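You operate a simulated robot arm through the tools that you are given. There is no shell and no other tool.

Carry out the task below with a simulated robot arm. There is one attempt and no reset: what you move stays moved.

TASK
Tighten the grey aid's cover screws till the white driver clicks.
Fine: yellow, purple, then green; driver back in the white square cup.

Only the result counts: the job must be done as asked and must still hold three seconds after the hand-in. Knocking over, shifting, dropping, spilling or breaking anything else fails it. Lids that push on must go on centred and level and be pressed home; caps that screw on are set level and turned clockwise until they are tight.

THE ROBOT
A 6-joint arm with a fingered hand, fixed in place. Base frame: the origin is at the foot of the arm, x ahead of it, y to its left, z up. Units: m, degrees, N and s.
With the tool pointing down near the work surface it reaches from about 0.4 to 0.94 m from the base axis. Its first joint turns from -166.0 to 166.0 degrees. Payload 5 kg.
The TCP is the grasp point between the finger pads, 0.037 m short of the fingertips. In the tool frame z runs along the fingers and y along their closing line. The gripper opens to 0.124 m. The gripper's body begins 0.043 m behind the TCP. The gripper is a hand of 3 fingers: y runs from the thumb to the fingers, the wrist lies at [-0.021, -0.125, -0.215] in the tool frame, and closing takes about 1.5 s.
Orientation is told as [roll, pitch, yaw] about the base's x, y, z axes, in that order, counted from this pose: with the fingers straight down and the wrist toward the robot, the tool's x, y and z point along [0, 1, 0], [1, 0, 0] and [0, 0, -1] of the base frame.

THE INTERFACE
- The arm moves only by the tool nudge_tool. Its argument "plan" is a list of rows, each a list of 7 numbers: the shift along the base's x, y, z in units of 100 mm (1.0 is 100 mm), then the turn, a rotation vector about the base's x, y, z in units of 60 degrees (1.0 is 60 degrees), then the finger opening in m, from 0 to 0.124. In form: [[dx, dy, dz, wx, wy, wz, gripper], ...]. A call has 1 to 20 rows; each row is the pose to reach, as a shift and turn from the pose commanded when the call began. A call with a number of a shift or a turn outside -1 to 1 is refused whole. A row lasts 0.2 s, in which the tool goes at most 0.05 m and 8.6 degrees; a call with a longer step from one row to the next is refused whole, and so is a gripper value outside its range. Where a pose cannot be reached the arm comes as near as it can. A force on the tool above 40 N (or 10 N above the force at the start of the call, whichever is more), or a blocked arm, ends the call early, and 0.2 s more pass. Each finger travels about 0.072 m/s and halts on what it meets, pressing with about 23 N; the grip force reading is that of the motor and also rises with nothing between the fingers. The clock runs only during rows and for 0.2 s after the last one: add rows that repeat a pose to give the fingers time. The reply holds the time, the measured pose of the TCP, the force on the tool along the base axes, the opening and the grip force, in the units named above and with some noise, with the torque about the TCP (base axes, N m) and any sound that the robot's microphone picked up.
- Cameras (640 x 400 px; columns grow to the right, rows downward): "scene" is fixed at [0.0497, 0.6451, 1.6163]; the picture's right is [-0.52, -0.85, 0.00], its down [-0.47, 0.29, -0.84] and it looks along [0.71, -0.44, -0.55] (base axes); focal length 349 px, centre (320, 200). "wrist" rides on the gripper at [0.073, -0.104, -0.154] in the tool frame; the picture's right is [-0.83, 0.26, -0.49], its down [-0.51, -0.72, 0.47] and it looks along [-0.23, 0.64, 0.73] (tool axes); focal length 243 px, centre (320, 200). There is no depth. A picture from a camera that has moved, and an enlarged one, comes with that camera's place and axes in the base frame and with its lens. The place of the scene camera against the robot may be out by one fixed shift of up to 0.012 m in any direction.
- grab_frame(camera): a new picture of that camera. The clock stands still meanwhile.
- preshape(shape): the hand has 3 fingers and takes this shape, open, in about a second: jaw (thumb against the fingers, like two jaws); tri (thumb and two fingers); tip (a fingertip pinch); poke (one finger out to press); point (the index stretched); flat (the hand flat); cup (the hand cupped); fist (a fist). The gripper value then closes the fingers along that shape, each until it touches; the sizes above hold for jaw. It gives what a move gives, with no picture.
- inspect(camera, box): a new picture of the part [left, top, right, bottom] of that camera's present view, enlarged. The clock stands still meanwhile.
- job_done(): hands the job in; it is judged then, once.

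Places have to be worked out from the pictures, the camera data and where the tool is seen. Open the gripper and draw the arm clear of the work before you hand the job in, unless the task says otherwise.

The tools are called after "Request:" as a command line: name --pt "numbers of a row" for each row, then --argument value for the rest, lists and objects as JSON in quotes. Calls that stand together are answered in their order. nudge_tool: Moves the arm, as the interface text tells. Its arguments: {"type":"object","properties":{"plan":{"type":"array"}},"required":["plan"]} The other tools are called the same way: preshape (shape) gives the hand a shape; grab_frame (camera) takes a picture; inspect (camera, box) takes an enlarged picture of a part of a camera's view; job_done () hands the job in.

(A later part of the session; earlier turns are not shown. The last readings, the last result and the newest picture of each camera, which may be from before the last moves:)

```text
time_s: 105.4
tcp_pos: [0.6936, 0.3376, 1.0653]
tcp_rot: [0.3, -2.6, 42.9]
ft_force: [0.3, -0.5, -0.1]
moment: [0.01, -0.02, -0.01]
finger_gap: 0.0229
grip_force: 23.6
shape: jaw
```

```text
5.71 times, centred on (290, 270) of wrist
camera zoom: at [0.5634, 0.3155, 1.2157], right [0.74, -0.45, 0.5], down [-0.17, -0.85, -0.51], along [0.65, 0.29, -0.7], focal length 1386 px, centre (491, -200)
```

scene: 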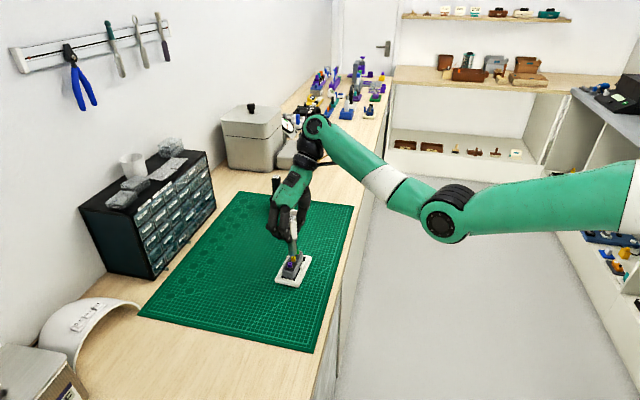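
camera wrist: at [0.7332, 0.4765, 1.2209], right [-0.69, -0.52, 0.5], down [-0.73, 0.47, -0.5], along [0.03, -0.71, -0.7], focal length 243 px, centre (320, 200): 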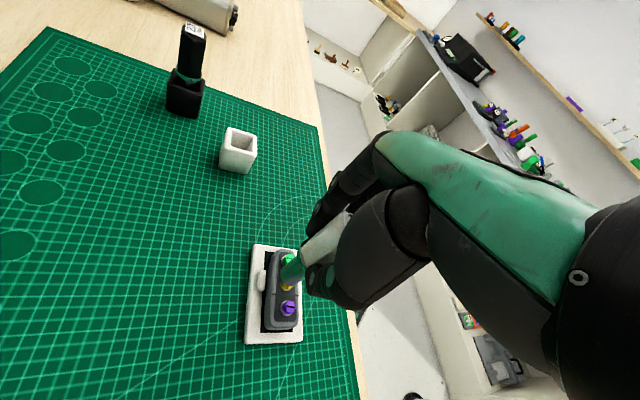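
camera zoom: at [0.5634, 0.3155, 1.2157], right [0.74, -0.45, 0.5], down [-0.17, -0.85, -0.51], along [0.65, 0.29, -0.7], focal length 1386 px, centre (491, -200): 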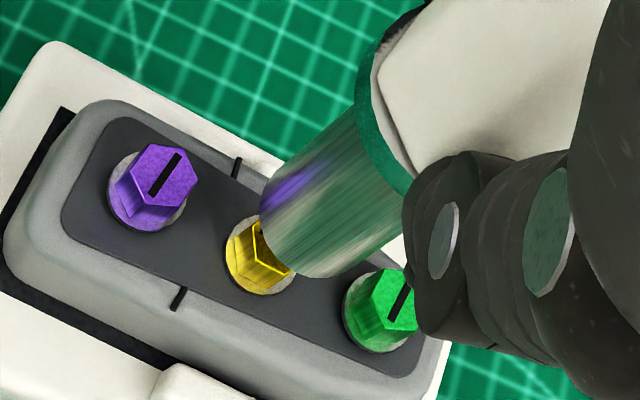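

The slot is still at about -49°. I need finer evidence, so I'll re-seat at yaw 73° (compensated) and turn in 4° steps, tracking torque and the handle label.

Request:
nudge_tool --pt "0.004 -0.0025 0 0 0 0.13 0.0" --pt "0.008 -0.005 0 0 0 0.26 0.0" --pt "0.0127 -0.0079 0 0 0 0.39 0.0" --pt "0.0127 -0.0079 0 0 0 0.5 0.0" --pt "0.0127 -0.0079 -0.05 0 0 0.5 0.0" --pt "0.0127 -0.0079 -0.05 0 0 0.5 0.0"

Request:
inspect --camera "scene" --box '[284, 236, 308, 266]'

Request:
inspect --camera "wrist" --box '[255, 235, 325, 305]'

```text
time_s: 106.8
tcp_pos: [0.6967, 0.3382, 1.0614]
tcp_rot: [0.4, -2.6, 72.9]
ft_force: [0.0, -0.1, -1.4]
moment: [0.0, 0.02, -0.03]
finger_gap: 0.0227
grip_force: 23.0
shape: jaw
```

```text
13.33 times, centred on (296, 251) of scene
camera zoom: at [0.0497, 0.6451, 1.6163], right [-0.52, -0.85, 0.0], down [-0.47, 0.29, -0.84], along [0.71, -0.44, -0.55], focal length 4657 px, centre (640, -480)
```

zoom: 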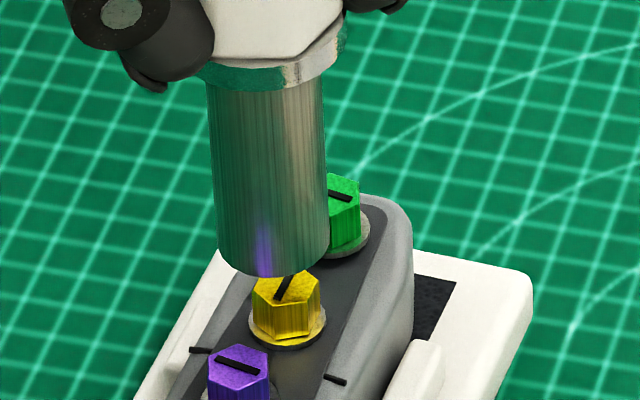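

```text
5.71 times, centred on (290, 270) of wrist
camera zoom: at [0.5949, 0.2539, 1.2114], right [0.87, -0.02, 0.5], down [0.28, -0.82, -0.51], along [0.41, 0.58, -0.7], focal length 1386 px, centre (491, -200)
```

zoom: 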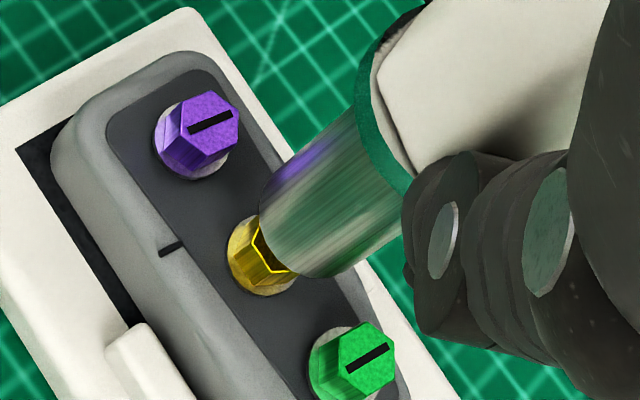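

My compensation was off: the tip now needs (-0.9, -2.5) mm, so the driver's seat in the hand changed during the last turn. I'll re-measure the tip's orbit in the air at other yaw angles with the same TCP.

Request:
nudge_tool --pt "0 0 0.03 0 0 0.125 0.0" --pt "0 0 0.05 0 0 0.25 0.0" --pt "0 0 0.05 0 0 0.375 0.0" --pt "0 0 0.05 0 0 0.5 0.0" --pt "0 0 0.05 0 0 0.5 0.0" --pt "0 0 0.05 0 0 0.5 0.0"

Request:
inspect --camera "scene" --box '[284, 231, 308, 261]'

Request:
nudge_tool --pt "0 0 0 0 0 -0.125 0.0" --pt "0 0 0 0 0 -0.25 0.0" --pt "0 0 0 0 0 -0.375 0.0" --pt "0 0 0 0 0 -0.5 0.0" --pt "0 0 0 0 0 -0.625 0.0" --pt "0 0 0 0 0 -0.75 0.0" --pt "0 0 0 0 0 -0.875 0.0" --pt "0 0 0 0 0 -1.0 0.0" --pt "0 0 0 0 0 -1.0 0.0" --pt "0 0 0 0 0 -1.0 0.0"

Request:
inspect --camera "scene" --box '[284, 231, 308, 261]'

Request:
nudge_tool --pt "0 0 0 0 0 -0.125 0.0" --pt "0 0 0 0 0 -0.25 0.0" --pt "0 0 0 0 0 -0.375 0.0" --pt "0 0 0 0 0 -0.5 0.0" --pt "0 0 0 0 0 -0.625 0.0" --pt "0 0 0 0 0 -0.75 0.0" --pt "0 0 0 0 0 -0.875 0.0" --pt "0 0 0 0 0 -1.0 0.0" --pt "0 0 0 0 0 -1.0 0.0" --pt "0 0 0 0 0 -1.0 0.0"

Request:
inspect --camera "scene" --box '[284, 231, 308, 261]'

```text
time_s: 108.2
tcp_pos: [0.6967, 0.3389, 1.0653]
tcp_rot: [0.3, -2.7, 103.0]
ft_force: [0.3, 0.4, -0.3]
moment: [-0.02, 0.0, 0.0]
finger_gap: 0.0225
grip_force: 23.1
shape: jaw
```

```text
13.33 times, centred on (296, 246) of scene
camera zoom: at [0.0497, 0.6451, 1.6163], right [-0.52, -0.85, 0.0], down [-0.47, 0.29, -0.84], along [0.71, -0.44, -0.55], focal length 4657 px, centre (640, -413)
```

zoom: 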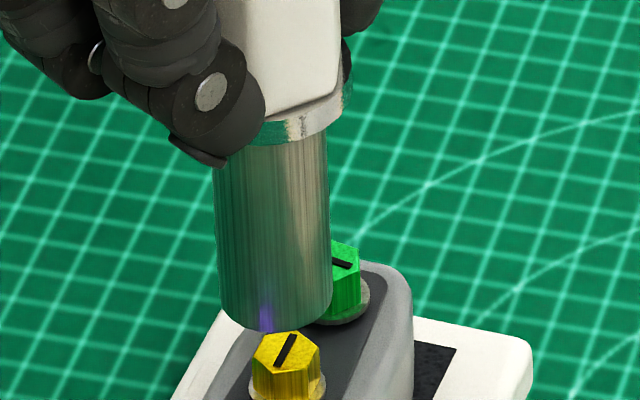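

```text
time_s: 110.4
tcp_pos: [0.6954, 0.339, 1.0641]
tcp_rot: [0.4, -2.7, 42.8]
ft_force: [0.1, 0.0, -0.4]
moment: [-0.01, 0.04, 0.03]
finger_gap: 0.0227
grip_force: 22.6
shape: jaw
```

```text
13.33 times, centred on (296, 246) of scene
camera zoom: at [0.0497, 0.6451, 1.6163], right [-0.52, -0.85, 0.0], down [-0.47, 0.29, -0.84], along [0.71, -0.44, -0.55], focal length 4657 px, centre (640, -413)
```

zoom: 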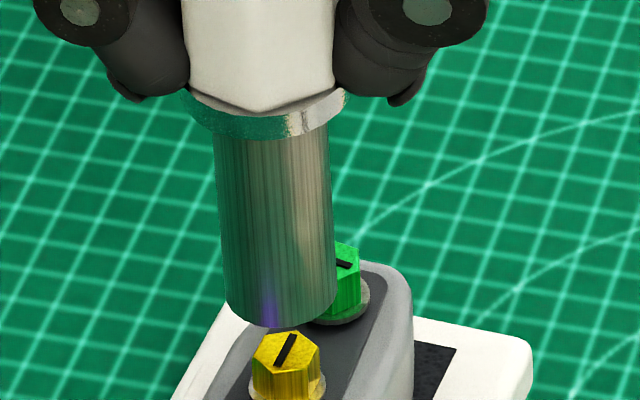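

```text
time_s: 112.6
tcp_pos: [0.6955, 0.336, 1.0658]
tcp_rot: [0.4, -2.7, -17.2]
ft_force: [0.1, -0.9, -0.7]
moment: [0.01, 0.0, -0.02]
finger_gap: 0.0228
grip_force: 22.5
shape: jaw
```

```text
13.33 times, centred on (296, 246) of scene
camera zoom: at [0.0497, 0.6451, 1.6163], right [-0.52, -0.85, 0.0], down [-0.47, 0.29, -0.84], along [0.71, -0.44, -0.55], focal length 4657 px, centre (640, -413)
```

zoom: 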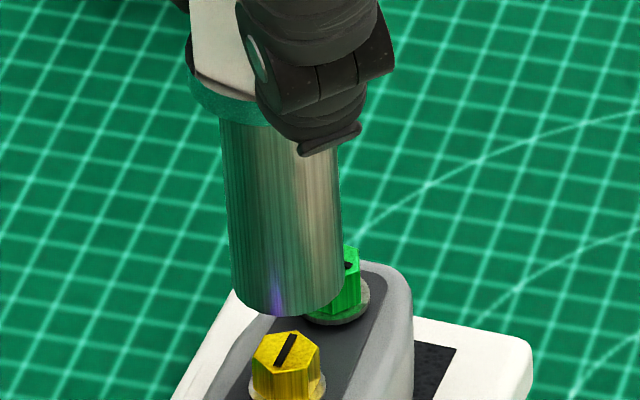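

The orbit shows the driver axis about 2.5 mm off the tool axis, and at this yaw the tip is about 5 mm off in depth, which explains the earlier hit. I'll correct by (-3.2, +3.5) mm at yaw -22°, which matches the only phase that drove the screw, and recheck.

Request:
nudge_tool --pt "-0.016 0.017 0 0 0 -0.04 0.0" --pt "-0.032 0.035 0 0 0 -0.08 0.0" --pt "-0.032 0.035 0 0 0 -0.08 0.0" --pt "-0.032 0.035 0 0 0 -0.08 0.0"

Request:
inspect --camera "scene" --box '[284, 231, 308, 261]'

Request:
inspect --camera "wrist" --box '[255, 235, 325, 305]'

Request:
inspect --camera "wrist" --box '[270, 190, 370, 290]'

```text
time_s: 113.6
tcp_pos: [0.6934, 0.3395, 1.066]
tcp_rot: [0.4, -2.7, -21.9]
ft_force: [0.2, -0.6, -0.7]
moment: [0.01, 0.02, -0.05]
finger_gap: 0.0226
grip_force: 22.9
shape: jaw
```

```text
13.33 times, centred on (296, 246) of scene
camera zoom: at [0.0497, 0.6451, 1.6163], right [-0.52, -0.85, 0.0], down [-0.47, 0.29, -0.84], along [0.71, -0.44, -0.55], focal length 4657 px, centre (640, -413)
```

zoom: 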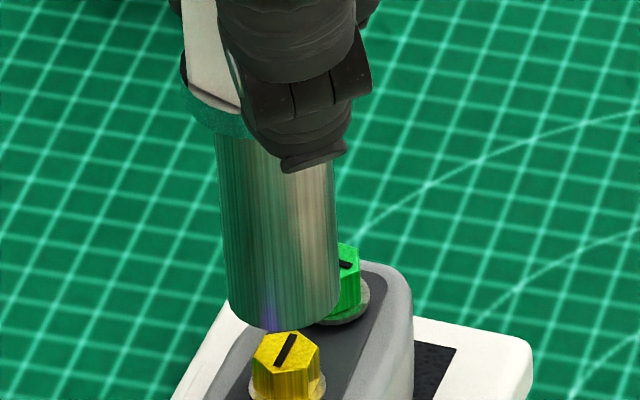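

```text
5.71 times, centred on (290, 270) of wrist
camera zoom: at [0.6156, 0.4495, 1.2161], right [-0.09, -0.86, 0.5], down [-0.84, -0.21, -0.51], along [0.54, -0.46, -0.7], focal length 1386 px, centre (491, -200)
```

zoom: 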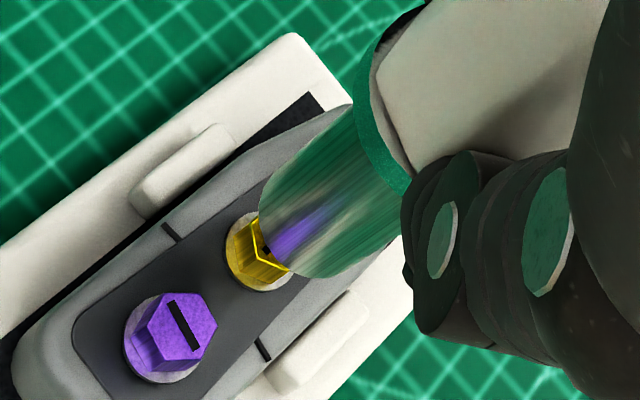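

```text
4.00 times, centred on (320, 240) of wrist
camera zoom: at [0.6156, 0.4495, 1.2161], right [-0.09, -0.86, 0.5], down [-0.84, -0.21, -0.51], along [0.54, -0.46, -0.7], focal length 970 px, centre (320, 40)
```

zoom: 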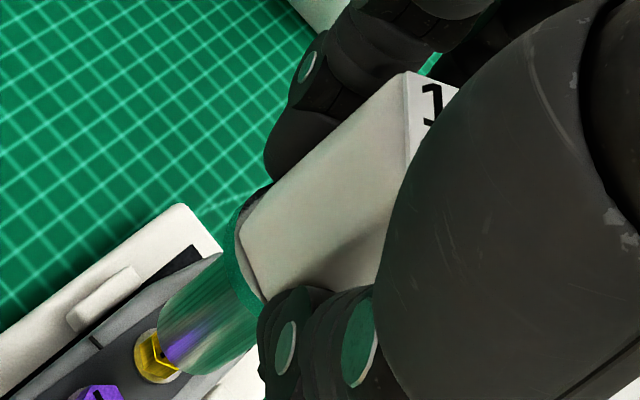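

Now aligned within about 1 mm, matching the geometry of successful insertions. I'll trim +0.6 mm in x and lower, checking force before and after the head enters.

Request:
nudge_tool --pt "0.006 0 -0.04 0 0 0 0.0" --pt "0.006 0 -0.08 0 0 0 0.0" --pt "0.006 0 -0.12 0 0 0 0.0" --pt "0.006 0 -0.14 0 0 0 0.0" --pt "0.006 0 -0.155 0 0 0 0.0" --pt "0.006 0 -0.155 0 0 0 0.0"

Request:
inspect --camera "scene" --box '[284, 236, 308, 266]'

```text
time_s: 115.0
tcp_pos: [0.6936, 0.3413, 1.0496]
tcp_rot: [0.4, -2.6, -21.8]
ft_force: [1.3, -0.6, -1.2]
moment: [-0.01, 0.0, 0.01]
finger_gap: 0.0225
grip_force: 22.7
shape: jaw
```

```text
13.33 times, centred on (296, 251) of scene
camera zoom: at [0.0497, 0.6451, 1.6163], right [-0.52, -0.85, 0.0], down [-0.47, 0.29, -0.84], along [0.71, -0.44, -0.55], focal length 4657 px, centre (640, -480)
```

zoom: 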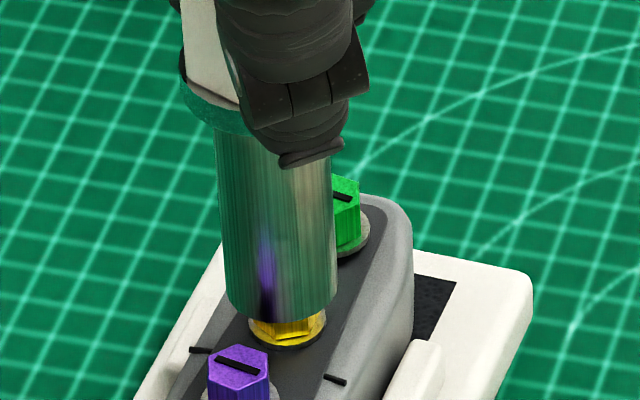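

The socket is entering freely; it's about 1 mm left of the washer centre, so I'll nudge (-0.3, -0.6) mm and go down toward the seat.

Request:
nudge_tool --pt "-0.003 -0.006 0 0 0 0 0.0" --pt "-0.003 -0.006 -0.02 0 0 0 0.0" --pt "-0.003 -0.006 -0.04 0 0 0 0.0" --pt "-0.003 -0.006 -0.06 0 0 0 0.0" --pt "-0.003 -0.006 -0.08 0 0 0 0.0" --pt "-0.003 -0.006 -0.08 0 0 0 0.0"

Request:
inspect --camera "scene" --box '[284, 236, 308, 266]'

```text
time_s: 116.4
tcp_pos: [0.6938, 0.3406, 1.0416]
tcp_rot: [0.3, -2.7, -21.9]
ft_force: [0.5, -0.5, -1.2]
moment: [-0.02, 0.0, 0.01]
finger_gap: 0.0227
grip_force: 23.0
shape: jaw
```

```text
13.33 times, centred on (296, 251) of scene
camera zoom: at [0.0497, 0.6451, 1.6163], right [-0.52, -0.85, 0.0], down [-0.47, 0.29, -0.84], along [0.71, -0.44, -0.55], focal length 4657 px, centre (640, -480)
```

zoom: 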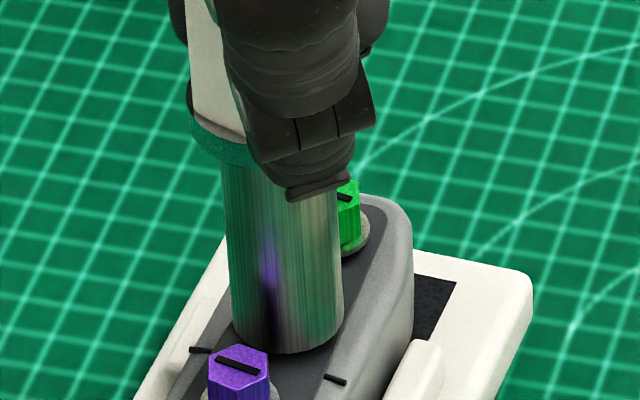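

Centred and nearly seated. Creeping down to light contact.

Request:
nudge_tool --pt "0 0 -0.008 0 0 0 0.0" --pt "0 0 -0.014 0 0 0 0.0" --pt "0 0 -0.02 0 0 0 0.0" --pt "0 0 -0.02 0 0 0 0.0"

```text
time_s: 117.4
tcp_pos: [0.6922, 0.3397, 1.0404]
tcp_rot: [0.4, -2.7, -21.9]
ft_force: [-1.3, 0.1, 7.1]
moment: [0.0, 0.0, -0.01]
finger_gap: 0.0226
grip_force: 22.5
shape: jaw
```

Seated at 7 N. Turning 8° clockwise about the driver axis and reading torque.

Request:
nudge_tool --pt "0.0008 0.0016 0 0 0 -0.067 0.0" --pt "0.0016 0.0032 0 0 0 -0.133 0.0" --pt "0.0016 0.0032 0 0 0 -0.133 0.0"

Request:
nudge_tool --pt "0.0011 0.0015 0 0 0 -0.067 0.0" --pt "0.0021 0.0029 0 0 0 -0.133 0.0" --pt "0.0021 0.0029 0 0 0 -0.133 0.0"

```text
time_s: 118.2
tcp_pos: [0.6918, 0.3418, 1.0399]
tcp_rot: [0.4, -2.8, -29.8]
ft_force: [1.2, 0.4, 7.8]
moment: [-0.03, -0.1, 0.08]
finger_gap: 0.0227
grip_force: 23.0
shape: jaw
```

```text
time_s: 119.0
tcp_pos: [0.6938, 0.3411, 1.04]
tcp_rot: [0.2, -2.7, -37.9]
ft_force: [0.2, 0.4, 5.3]
moment: [0.04, -0.07, 0.13]
finger_gap: 0.0227
grip_force: 22.7
shape: jaw
```

Torque 0.08, then 0.13. Another compensated step.

Request:
nudge_tool --pt "0.0012 0.0013 0 0 0 -0.067 0.0" --pt "0.0024 0.0026 0 0 0 -0.133 0.0" --pt "0.0024 0.0026 0 0 0 -0.133 0.0"

Request:
nudge_tool --pt "0.0013 0.0011 0 0 0 -0.067 0.0" --pt "0.0027 0.0022 0 0 0 -0.133 0.0" --pt "0.0027 0.0022 0 0 0 -0.133 0.0"

```text
time_s: 119.8
tcp_pos: [0.6941, 0.3419, 1.0406]
tcp_rot: [0.3, -2.7, -45.8]
ft_force: [0.0, 0.1, -1.0]
moment: [0.02, -0.07, 0.12]
finger_gap: 0.0227
grip_force: 22.7
shape: jaw
```

```text
time_s: 120.6
tcp_pos: [0.6938, 0.3421, 1.0412]
tcp_rot: [0.4, -2.7, -53.8]
ft_force: [-0.3, 0.5, 0.2]
moment: [0.0, 0.0, 0.05]
finger_gap: 0.0229
grip_force: 23.1
shape: jaw
```

Axial force vanished while torque stayed at 0.12, so the screw really is resisting and the handle may be creeping in the fingers. I'll look at the handle and label now, under load.

Request:
inspect --camera "wrist" --box '[270, 190, 370, 290]'

Request:
inspect --camera "scene" --box '[276, 211, 316, 266]'

```text
4.00 times, centred on (320, 240) of wrist
camera zoom: at [0.6847, 0.4754, 1.1907], right [-0.53, -0.68, 0.5], down [-0.82, 0.27, -0.51], along [0.22, -0.68, -0.7], focal length 970 px, centre (320, 40)
```

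zoom: 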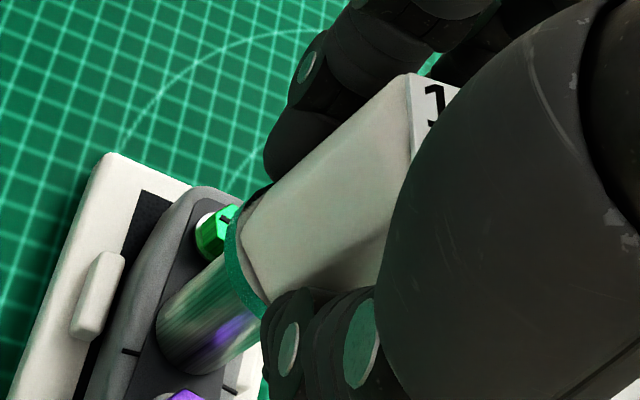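

```text
7.27 times, centred on (296, 238) of scene
camera zoom: at [0.0497, 0.6451, 1.6163], right [-0.52, -0.85, 0.0], down [-0.47, 0.29, -0.84], along [0.71, -0.44, -0.55], focal length 2540 px, centre (494, -80)
```

zoom: 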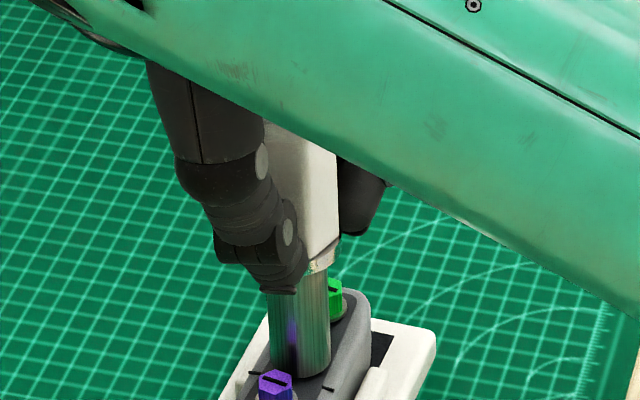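

The handle has followed the hand. I'll lift and check the slot once more.

Request:
nudge_tool --pt "0 0 0.04 0 0 0 0.0" --pt "0 0 0.1 0 0 0 0.0" --pt "0 0 0.16 0 0 0 0.0" --pt "0 0 0.22 0 0 0 0.0" --pt "0 0 0.26 0 0 0 0.0" --pt "0 0 0.26 0 0 0 0.0"

Request:
inspect --camera "scene" --box '[284, 236, 308, 266]'

Request:
inspect --camera "wrist" --box '[255, 235, 325, 305]'

```text
time_s: 122.0
tcp_pos: [0.6946, 0.3429, 1.0666]
tcp_rot: [0.4, -2.8, -53.8]
ft_force: [-0.1, 0.1, -0.4]
moment: [0.0, 0.03, 0.02]
finger_gap: 0.0226
grip_force: 23.0
shape: jaw
```

```text
13.33 times, centred on (296, 251) of scene
camera zoom: at [0.0497, 0.6451, 1.6163], right [-0.52, -0.85, 0.0], down [-0.47, 0.29, -0.84], along [0.71, -0.44, -0.55], focal length 4657 px, centre (640, -480)
```

zoom: 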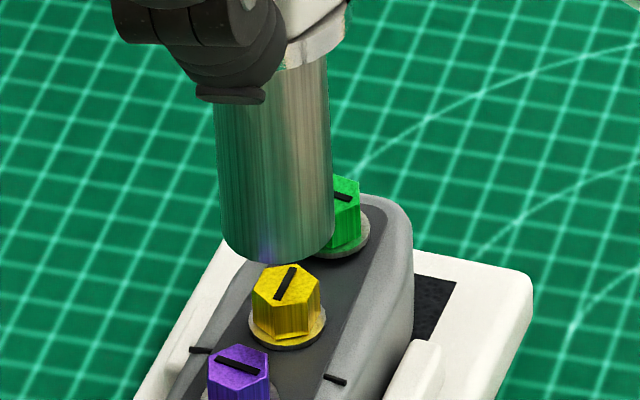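

```text
5.71 times, centred on (290, 270) of wrist
camera zoom: at [0.685, 0.4758, 1.2165], right [-0.53, -0.68, 0.5], down [-0.82, 0.27, -0.51], along [0.22, -0.68, -0.7], focal length 1386 px, centre (491, -200)
```

zoom: 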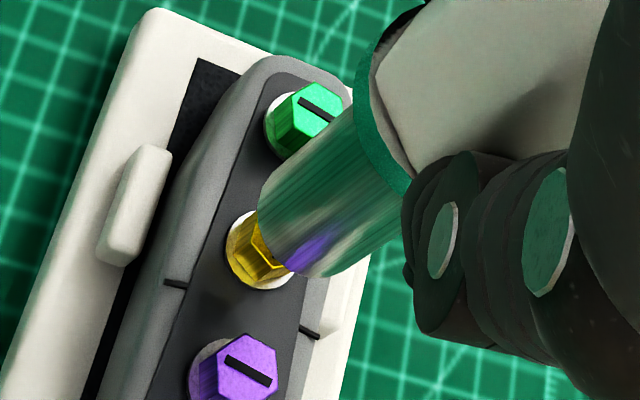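

Still -49°. The earlier turns were slow 4–8° jogs. I'll realign at yaw 43° and try one continuous, faster compensated turn with firm downward pressure.

Request:
nudge_tool --pt "0 0 0 0 0 0.125 0.0" --pt "0 0 0 0 0 0.25 0.0" --pt "0 0 0 0 0 0.375 0.0" --pt "0 0 0 0 0 0.5 0.0" --pt "0 0 0 0 0 0.625 0.0" --pt "0 0 0 0 0 0.75 0.0" --pt "0 0 0 0 0 0.875 0.0" --pt "0 0 0 0 0 1.0 0.0" --pt "0 0 0 0 0 1.0 0.0"

Request:
nudge_tool --pt "0 -0.01 0 0 0 0.125 0.0" --pt "-0.002 -0.02 0 0 0 0.25 0.0" --pt "-0.003 -0.03 0 0 0 0.375 0.0" --pt "-0.0039 -0.0374 0 0 0 0.5 0.0" --pt "-0.0039 -0.0374 0 0 0 0.613 0.0" --pt "-0.0039 -0.0374 0 0 0 0.613 0.0" --pt "-0.0039 -0.0374 0 0 0 0.613 0.0"

Request:
inspect --camera "scene" --box '[284, 231, 308, 261]'

Request:
inspect --camera "wrist" --box '[255, 235, 325, 305]'

```text
time_s: 124.0
tcp_pos: [0.6935, 0.3422, 1.0659]
tcp_rot: [0.3, -2.7, 6.4]
ft_force: [-0.5, 0.1, -0.5]
moment: [0.06, -0.03, -0.04]
finger_gap: 0.0224
grip_force: 23.5
shape: jaw
```

```text
time_s: 125.6
tcp_pos: [0.6926, 0.3381, 1.0658]
tcp_rot: [0.6, -2.7, 43.1]
ft_force: [0.1, 0.0, -0.5]
moment: [-0.04, 0.0, -0.02]
finger_gap: 0.0226
grip_force: 23.0
shape: jaw
```

```text
13.33 times, centred on (296, 246) of scene
camera zoom: at [0.0497, 0.6451, 1.6163], right [-0.52, -0.85, 0.0], down [-0.47, 0.29, -0.84], along [0.71, -0.44, -0.55], focal length 4657 px, centre (640, -413)
```

zoom: 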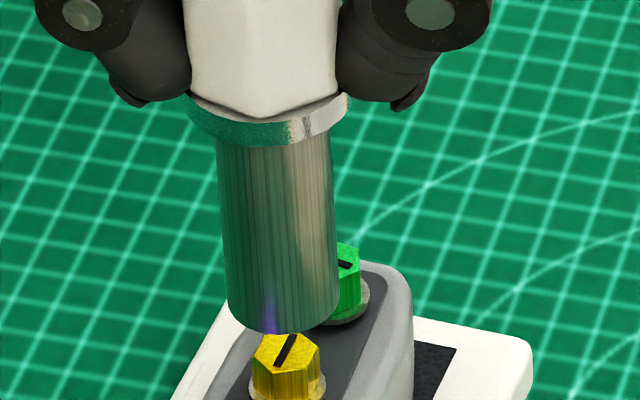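

```text
5.71 times, centred on (290, 270) of wrist
camera zoom: at [0.5623, 0.3154, 1.2158], right [0.74, -0.45, 0.5], down [-0.17, -0.85, -0.51], along [0.65, 0.29, -0.7], focal length 1386 px, centre (491, -200)
```

zoom: 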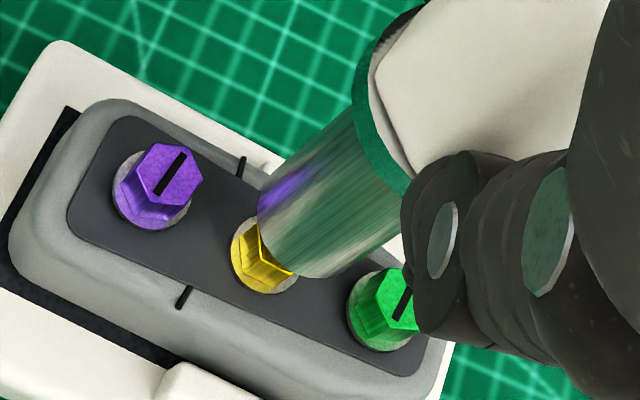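

The tip needs about (+1.8, -0.5) mm. I'll apply it, lower to contact, and then do the continuous turn.

Request:
nudge_tool --pt "0.018 -0.005 0 0 0 0 0.0" --pt "0.018 -0.005 -0.05 0 0 0 0.0" --pt "0.018 -0.005 -0.1 0 0 0 0.0" --pt "0.018 -0.005 -0.14 0 0 0 0.0" --pt "0.018 -0.005 -0.16 0 0 0 0.0" --pt "0.018 -0.005 -0.16 0 0 0 0.0"

Request:
inspect --camera "scene" --box '[284, 236, 308, 266]'

```text
time_s: 127.0
tcp_pos: [0.6957, 0.3385, 1.0487]
tcp_rot: [0.4, -2.6, 43.0]
ft_force: [0.6, 0.2, -0.7]
moment: [-0.01, 0.0, -0.02]
finger_gap: 0.0226
grip_force: 23.4
shape: jaw
```

```text
13.33 times, centred on (296, 251) of scene
camera zoom: at [0.0497, 0.6451, 1.6163], right [-0.52, -0.85, 0.0], down [-0.47, 0.29, -0.84], along [0.71, -0.44, -0.55], focal length 4657 px, centre (640, -480)
```

zoom: 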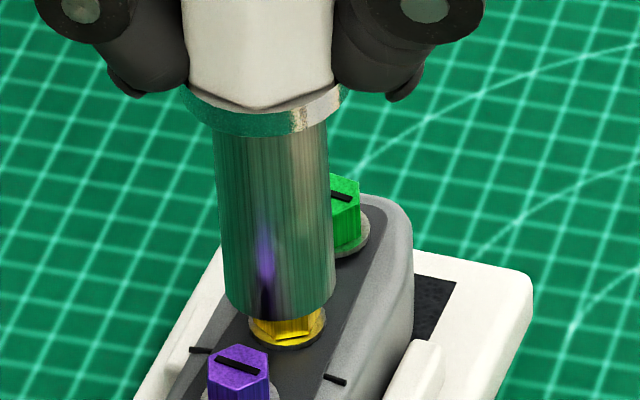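

Centre it about 1.2 mm to the right in the scene, then lower to contact.

Request:
nudge_tool --pt "-0.006 -0.01 0 0 0 0 0.0" --pt "-0.006 -0.01 -0.03 0 0 0 0.0" --pt "-0.006 -0.01 -0.06 0 0 0 0.0" --pt "-0.006 -0.01 -0.08 0 0 0 0.0" --pt "-0.006 -0.01 -0.088 0 0 0 0.0" --pt "-0.006 -0.01 -0.096 0 0 0 0.0" --pt "-0.006 -0.01 -0.096 0 0 0 0.0"

Request:
inspect --camera "scene" --box '[284, 236, 308, 266]'

```text
time_s: 128.6
tcp_pos: [0.6947, 0.3377, 1.0395]
tcp_rot: [0.4, -2.6, 43.0]
ft_force: [-0.9, -0.5, 2.1]
moment: [-0.01, -0.04, 0.02]
finger_gap: 0.0226
grip_force: 23.1
shape: jaw
```

```text
13.33 times, centred on (296, 251) of scene
camera zoom: at [0.0497, 0.6451, 1.6163], right [-0.52, -0.85, 0.0], down [-0.47, 0.29, -0.84], along [0.71, -0.44, -0.55], focal length 4657 px, centre (640, -480)
```

zoom: 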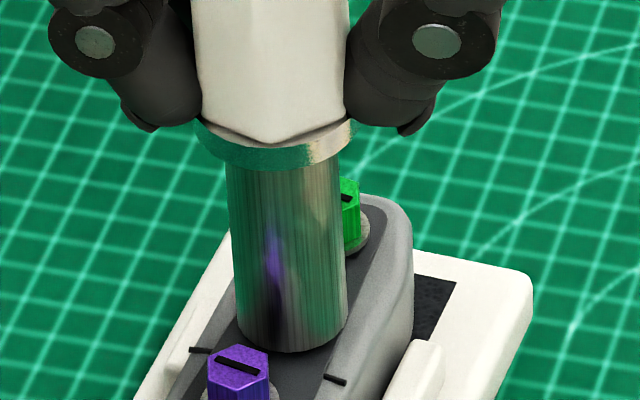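

Slightly right of centre now and touching at 2 N. I'll trim back, press to about 10 N, and run the continuous 60° clockwise turn.

Request:
nudge_tool --pt "0.004 0.006 0 0 0 0 0.0" --pt "0.004 0.006 -0.008 0 0 0 0.0" --pt "0.004 0.006 -0.012 0 0 0 0.0" --pt "0.004 0.006 -0.012 0 0 0 0.0"

Request:
nudge_tool --pt "-0.0023 0.0029 0 0 0 -0.141 0.0" --pt "-0.0042 0.0061 0 0 0 -0.283 0.0" --pt "-0.0056 0.0095 0 0 0 -0.425 0.0" --pt "-0.0064 0.0131 0 0 0 -0.566 0.0" --pt "-0.0067 0.0168 0 0 0 -0.708 0.0" --pt "-0.0065 0.0205 0 0 0 -0.85 0.0" --pt "-0.0057 0.0241 0 0 0 -0.99 0.0"

Request:
inspect --camera "scene" --box '[276, 211, 316, 266]'

```text
time_s: 129.6
tcp_pos: [0.6946, 0.3366, 1.0408]
tcp_rot: [0.2, -2.7, 43.0]
ft_force: [-0.4, -1.3, 9.5]
moment: [-0.1, 0.01, 0.01]
finger_gap: 0.0227
grip_force: 23.2
shape: jaw
```

```text
time_s: 131.2
tcp_pos: [0.6946, 0.3383, 1.0389]
tcp_rot: [0.4, -2.8, -16.5]
ft_force: [1.8, 1.0, 13.0]
moment: [0.04, -0.09, 0.09]
finger_gap: 0.0231
grip_force: 23.3
shape: jaw
```

```text
7.27 times, centred on (296, 238) of scene
camera zoom: at [0.0497, 0.6451, 1.6163], right [-0.52, -0.85, 0.0], down [-0.47, 0.29, -0.84], along [0.71, -0.44, -0.55], focal length 2540 px, centre (494, -80)
```

zoom: 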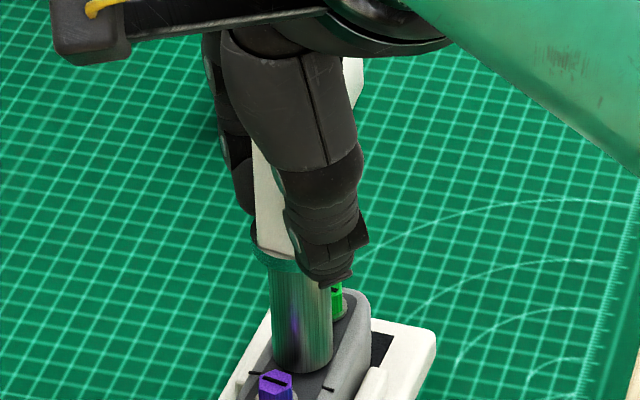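

No click. Before another try I want the exact handle phase, so I'll lift off, go to about yaw 75° where the label is visible, and measure the handle's rotation in the hand.

Request:
nudge_tool --pt "0 0 0.04 0 0 0 0.0" --pt "0 0 0.1 0 0 0 0.0" --pt "0 0 0.16 0 0 0 0.0" --pt "0 0 0.22 0 0 0 0.0" --pt "0 0 0.27 0 0 0.1 0.0" --pt "0 0 0.27 0 0 0.24 0.0" --pt "0 0 0.27 0 0 0.38 0.0" --pt "0 0 0.27 0 0 0.52 0.0" --pt "0 0 0.27 0 0 0.66 0.0" --pt "0 0 0.27 0 0 0.8 0.0" --pt "0 0 0.27 0 0 0.9 0.0" --pt "0 0 0.27 0 0 0.992 0.0" --pt "0 0 0.27 0 0 0.992 0.0"

Request:
inspect --camera "scene" --box '[282, 205, 306, 235]'

Request:
inspect --camera "scene" --box '[284, 236, 308, 266]'

```text
time_s: 134.0
tcp_pos: [0.6925, 0.3392, 1.0656]
tcp_rot: [0.4, -2.6, 43.2]
ft_force: [0.6, 1.1, -1.3]
moment: [-0.02, 0.08, -0.02]
finger_gap: 0.0226
grip_force: 22.7
shape: jaw
```

```text
13.33 times, centred on (294, 220) of scene
camera zoom: at [0.0497, 0.6451, 1.6163], right [-0.52, -0.85, 0.0], down [-0.47, 0.29, -0.84], along [0.71, -0.44, -0.55], focal length 4657 px, centre (667, -67)
```

zoom: 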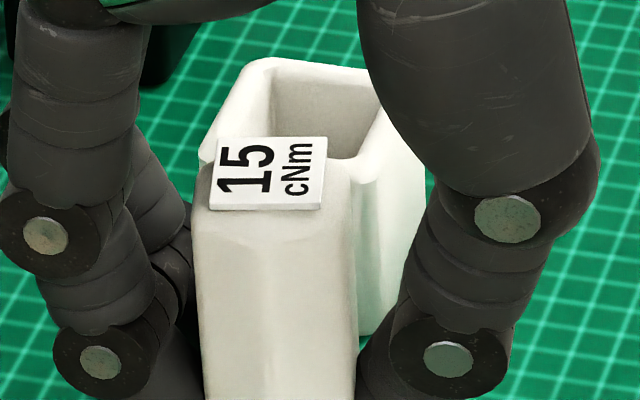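

```text
13.33 times, centred on (296, 251) of scene
camera zoom: at [0.0497, 0.6451, 1.6163], right [-0.52, -0.85, 0.0], down [-0.47, 0.29, -0.84], along [0.71, -0.44, -0.55], focal length 4657 px, centre (640, -480)
```

zoom: 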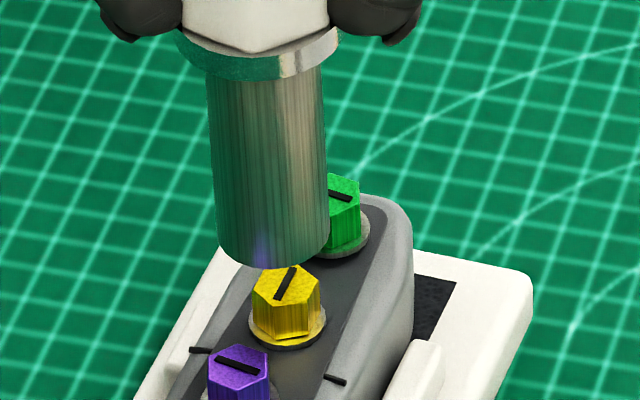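

This is clear: the label edges are at about 60° with the hand at 43°, so the handle has crept about 15° in the fingers. My hex phase has therefore been off since the first pass. The correct re-engagement needs the label near 101°, meaning hand yaw about 84.5°; I'll go there and align.

Request:
nudge_tool --pt "0 0 0 0 0 0.14 0.0" --pt "0 0 0 0 0 0.28 0.0" --pt "0 0 0 0 0 0.42 0.0" --pt "0 0 0 0 0 0.56 0.0" --pt "0 0 0 0 0 0.688 0.0" --pt "0 0 0 0 0 0.688 0.0" --pt "0 0 0 0 0 0.688 0.0"

Request:
inspect --camera "scene" --box '[282, 205, 306, 235]'

Request:
inspect --camera "scene" --box '[284, 231, 308, 261]'

Request:
inspect --camera "wrist" --box '[255, 235, 325, 305]'

```text
time_s: 135.6
tcp_pos: [0.6922, 0.3406, 1.0649]
tcp_rot: [0.3, -2.7, 84.4]
ft_force: [0.0, 0.6, -0.9]
moment: [-0.02, -0.01, 0.0]
finger_gap: 0.0224
grip_force: 23.0
shape: jaw
```

```text
13.33 times, centred on (294, 220) of scene
camera zoom: at [0.0497, 0.6451, 1.6163], right [-0.52, -0.85, 0.0], down [-0.47, 0.29, -0.84], along [0.71, -0.44, -0.55], focal length 4657 px, centre (667, -67)
```

zoom: 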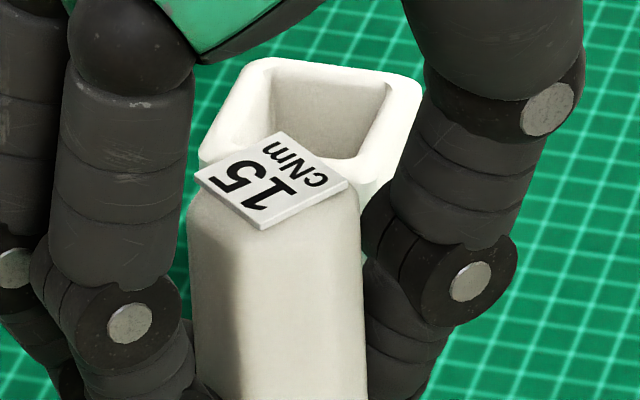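

```text
13.33 times, centred on (296, 246) of scene
camera zoom: at [0.0497, 0.6451, 1.6163], right [-0.52, -0.85, 0.0], down [-0.47, 0.29, -0.84], along [0.71, -0.44, -0.55], focal length 4657 px, centre (640, -413)
```

zoom: 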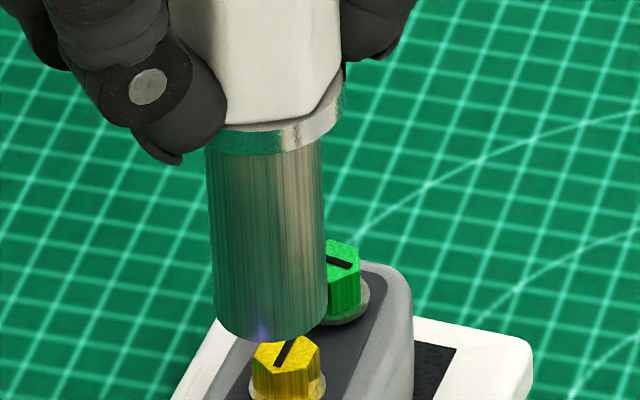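

```text
5.71 times, centred on (290, 270) of wrist
camera zoom: at [0.6114, 0.2375, 1.2158], right [0.85, 0.16, 0.5], down [0.43, -0.74, -0.51], along [0.29, 0.65, -0.7], focal length 1386 px, centre (491, -200)
```

zoom: 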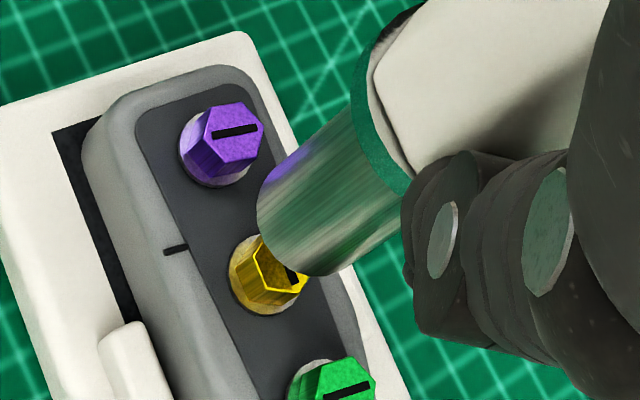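

The label reads 101.5°, exactly the phase needed. Lateral error here is 2.5 mm right (scene) and 4.4 mm in depth (both views agree), so I'll shift by (+2.5, -4.4) mm and recheck.

Request:
nudge_tool --pt "0.0123 -0.022 0 0 0 0 0.0" --pt "0.0246 -0.0443 0 0 0 0 0.0" --pt "0.0246 -0.0443 -0.03 0 0 0 0.0" --pt "0.0246 -0.0443 -0.05 0 0 0 0.0" --pt "0.0246 -0.0443 -0.05 0 0 0 0.0"

Request:
inspect --camera "scene" --box '[284, 231, 308, 261]'

Request:
inspect --camera "wrist" --box '[255, 235, 325, 305]'

```text
time_s: 136.8
tcp_pos: [0.6971, 0.3343, 1.0613]
tcp_rot: [0.4, -2.6, 84.4]
ft_force: [-0.8, 0.2, -0.6]
moment: [0.02, 0.02, 0.02]
finger_gap: 0.0225
grip_force: 23.4
shape: jaw
```

```text
13.33 times, centred on (296, 246) of scene
camera zoom: at [0.0497, 0.6451, 1.6163], right [-0.52, -0.85, 0.0], down [-0.47, 0.29, -0.84], along [0.71, -0.44, -0.55], focal length 4657 px, centre (640, -413)
```

zoom: 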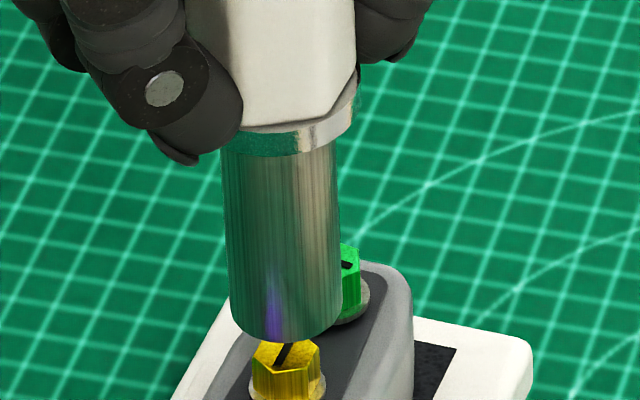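

```text
5.71 times, centred on (290, 270) of wrist
camera zoom: at [0.6143, 0.2329, 1.2113], right [0.85, 0.16, 0.5], down [0.43, -0.74, -0.51], along [0.29, 0.65, -0.7], focal length 1386 px, centre (491, -200)
```

zoom: 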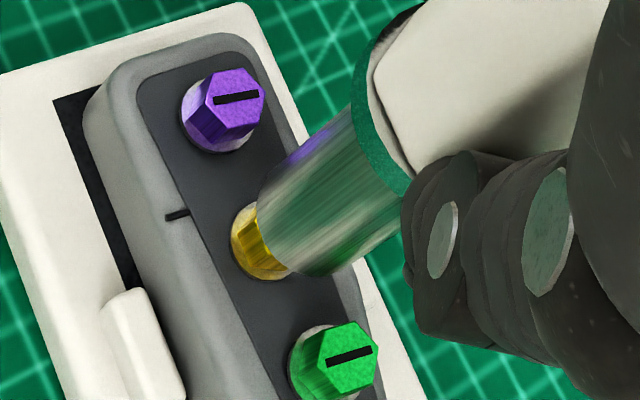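

Nearly aligned: a small trim of (-0.5, +0.8) mm remains. I'll apply it and lower 11 mm so the rim passes the head top, then check.

Request:
nudge_tool --pt "-0.005 0.008 0 0 0 0 0.0" --pt "-0.005 0.008 -0.04 0 0 0 0.0" --pt "-0.005 0.008 -0.08 0 0 0 0.0" --pt "-0.005 0.008 -0.1 0 0 0 0.0" --pt "-0.005 0.008 -0.11 0 0 0 0.0" --pt "-0.005 0.008 -0.11 0 0 0 0.0"

Request:
inspect --camera "scene" --box '[284, 236, 308, 266]'

Request:
inspect --camera "wrist" --box '[255, 235, 325, 305]'

```text
time_s: 138.2
tcp_pos: [0.6963, 0.3358, 1.0504]
tcp_rot: [0.4, -2.7, 84.4]
ft_force: [-0.4, -0.5, -0.7]
moment: [-0.01, 0.0, -0.04]
finger_gap: 0.0224
grip_force: 23.5
shape: jaw
```

```text
13.33 times, centred on (296, 251) of scene
camera zoom: at [0.0497, 0.6451, 1.6163], right [-0.52, -0.85, 0.0], down [-0.47, 0.29, -0.84], along [0.71, -0.44, -0.55], focal length 4657 px, centre (640, -480)
```

zoom: 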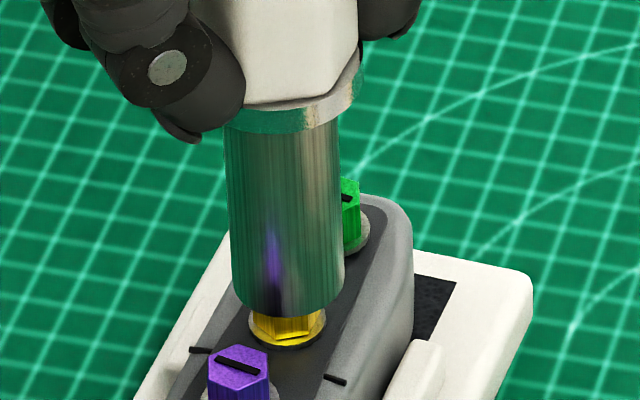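

```text
5.71 times, centred on (290, 270) of wrist
camera zoom: at [0.6137, 0.2331, 1.2006], right [0.85, 0.16, 0.5], down [0.43, -0.74, -0.51], along [0.29, 0.65, -0.7], focal length 1386 px, centre (491, -200)
```

zoom: 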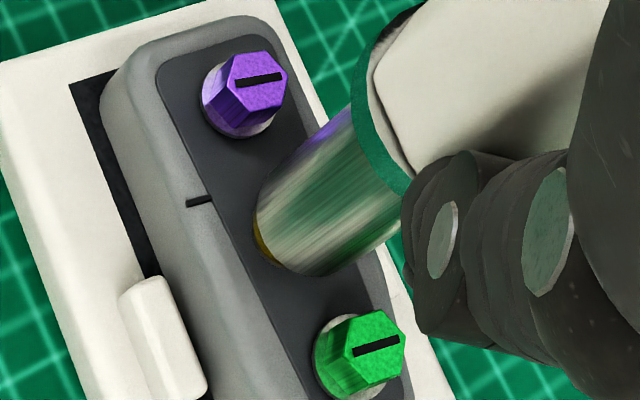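

Well centred in both views. Lowering to the seat in small rows.

Request:
nudge_tool --pt "0 0 -0.02 0 0 0 0.0" --pt "0 0 -0.04 0 0 0 0.0" --pt "0 0 -0.06 0 0 0 0.0" --pt "0 0 -0.075 0 0 0 0.0" --pt "0 0 -0.085 0 0 0 0.0" --pt "0 0 -0.085 0 0 0 0.0"

Request:
nudge_tool --pt "0 0 -0.007 0 0 0 0.0" --pt "0 0 -0.014 0 0 0 0.0" --pt "0 0 -0.014 0 0 0 0.0"

Request:
inspect --camera "scene" --box '[284, 236, 308, 266]'

```text
time_s: 139.6
tcp_pos: [0.6959, 0.3363, 1.0417]
tcp_rot: [0.5, -2.7, 84.3]
ft_force: [-0.7, 0.4, -0.5]
moment: [0.01, -0.01, 0.0]
finger_gap: 0.0226
grip_force: 22.3
shape: jaw
```

```text
time_s: 140.4
tcp_pos: [0.6963, 0.3354, 1.0406]
tcp_rot: [0.3, -2.7, 84.5]
ft_force: [1.3, -0.8, 6.2]
moment: [-0.02, -0.02, 0.0]
finger_gap: 0.0224
grip_force: 22.3
shape: jaw
```

```text
13.33 times, centred on (296, 251) of scene
camera zoom: at [0.0497, 0.6451, 1.6163], right [-0.52, -0.85, 0.0], down [-0.47, 0.29, -0.84], along [0.71, -0.44, -0.55], focal length 4657 px, centre (640, -480)
```

zoom: 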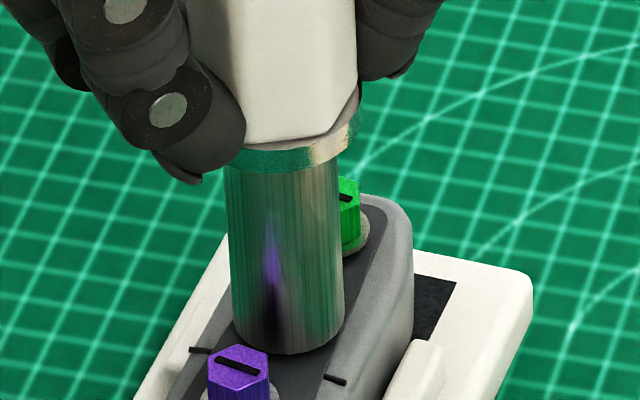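

Seated at 6.2 N, centred and in phase. Turning 12° clockwise about the driver axis.

Request:
nudge_tool --pt "-0.0032 0.0005 0 0 0 -0.1 0.0" --pt "-0.0063 0.0013 0 0 0 -0.2 0.0" --pt "-0.0063 0.0013 0 0 0 -0.2 0.0"

```text
time_s: 141.2
tcp_pos: [0.696, 0.3361, 1.0404]
tcp_rot: [0.4, -2.8, 72.4]
ft_force: [-0.5, 0.1, 3.7]
moment: [0.02, 0.02, 0.03]
finger_gap: 0.0225
grip_force: 22.6
shape: jaw
```

Torque is only 0.03 and force eased to 3.7 N, just like the first productive pass. Continuing.

Request:
nudge_tool --pt "-0.0031 0.0011 0 0 0 -0.1 0.0" --pt "-0.006 0.0026 0 0 0 -0.2 0.0" --pt "-0.006 0.0026 0 0 0 -0.2 0.0"

Request:
nudge_tool --pt "-0.0027 0.0017 0 0 0 -0.1 0.0" --pt "-0.0052 0.0038 0 0 0 -0.2 0.0" --pt "-0.0052 0.0038 0 0 0 -0.2 0.0"

```text
time_s: 142.0
tcp_pos: [0.6947, 0.336, 1.0403]
tcp_rot: [0.5, -2.5, 60.3]
ft_force: [0.3, 0.6, 1.7]
moment: [0.04, -0.02, 0.12]
finger_gap: 0.0223
grip_force: 22.6
shape: jaw
```

```text
time_s: 142.8
tcp_pos: [0.6939, 0.3368, 1.0407]
tcp_rot: [0.4, -2.7, 48.3]
ft_force: [-1.4, 0.5, 1.8]
moment: [0.0, -0.01, 0.09]
finger_gap: 0.0228
grip_force: 23.0
shape: jaw
```

Torque is 0.12 with only 1.7 N axial force, so the screw itself is resisting. I'll read the label to see whether handle and hand are moving together.

Request:
inspect --camera "scene" --box '[282, 211, 306, 241]'

Request:
inspect --camera "scene" --box '[284, 236, 308, 266]'

```text
13.33 times, centred on (294, 226) of scene
camera zoom: at [0.0497, 0.6451, 1.6163], right [-0.52, -0.85, 0.0], down [-0.47, 0.29, -0.84], along [0.71, -0.44, -0.55], focal length 4657 px, centre (667, -147)
```

zoom: 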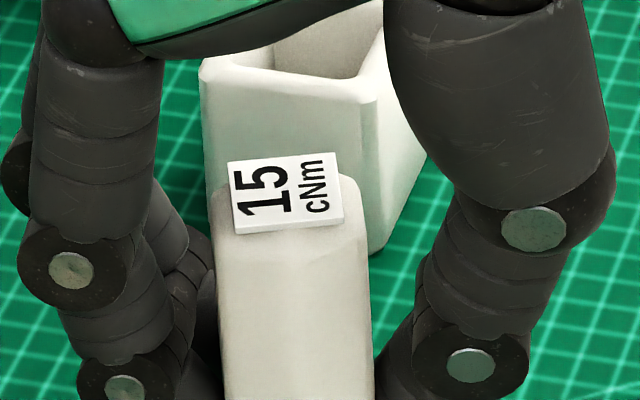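

```text
13.33 times, centred on (296, 251) of scene
camera zoom: at [0.0497, 0.6451, 1.6163], right [-0.52, -0.85, 0.0], down [-0.47, 0.29, -0.84], along [0.71, -0.44, -0.55], focal length 4657 px, centre (640, -480)
```

zoom: 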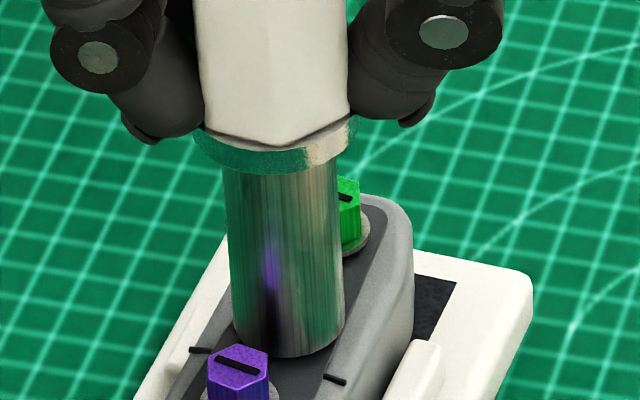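

The handle followed the hand fully (label 101.5° → 66°). I'll lift and see if the screw followed too.

Request:
nudge_tool --pt "0 0 0.04 0 0 0 0.0" --pt "0 0 0.1 0 0 0 0.0" --pt "0 0 0.16 0 0 0 0.0" --pt "0 0 0.22 0 0 0 0.0" --pt "0 0 0.26 0 0 0 0.0" --pt "0 0 0.26 0 0 0 0.0"

Request:
inspect --camera "scene" --box '[284, 236, 308, 266]'

```text
time_s: 144.2
tcp_pos: [0.6946, 0.3366, 1.0673]
tcp_rot: [0.4, -2.7, 48.5]
ft_force: [0.0, 0.6, -1.2]
moment: [0.02, -0.03, 0.0]
finger_gap: 0.0223
grip_force: 23.4
shape: jaw
```

```text
13.33 times, centred on (296, 251) of scene
camera zoom: at [0.0497, 0.6451, 1.6163], right [-0.52, -0.85, 0.0], down [-0.47, 0.29, -0.84], along [0.71, -0.44, -0.55], focal length 4657 px, centre (640, -480)
```

zoom: 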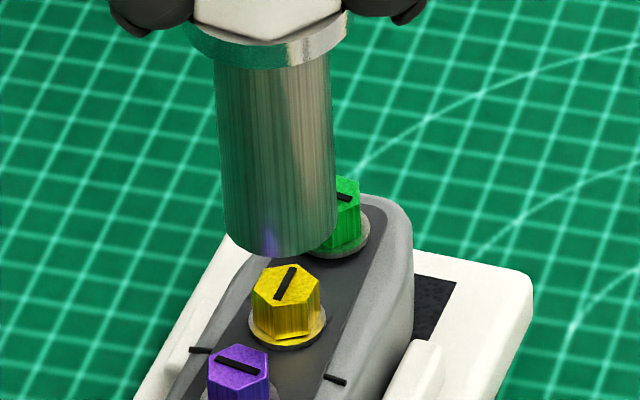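

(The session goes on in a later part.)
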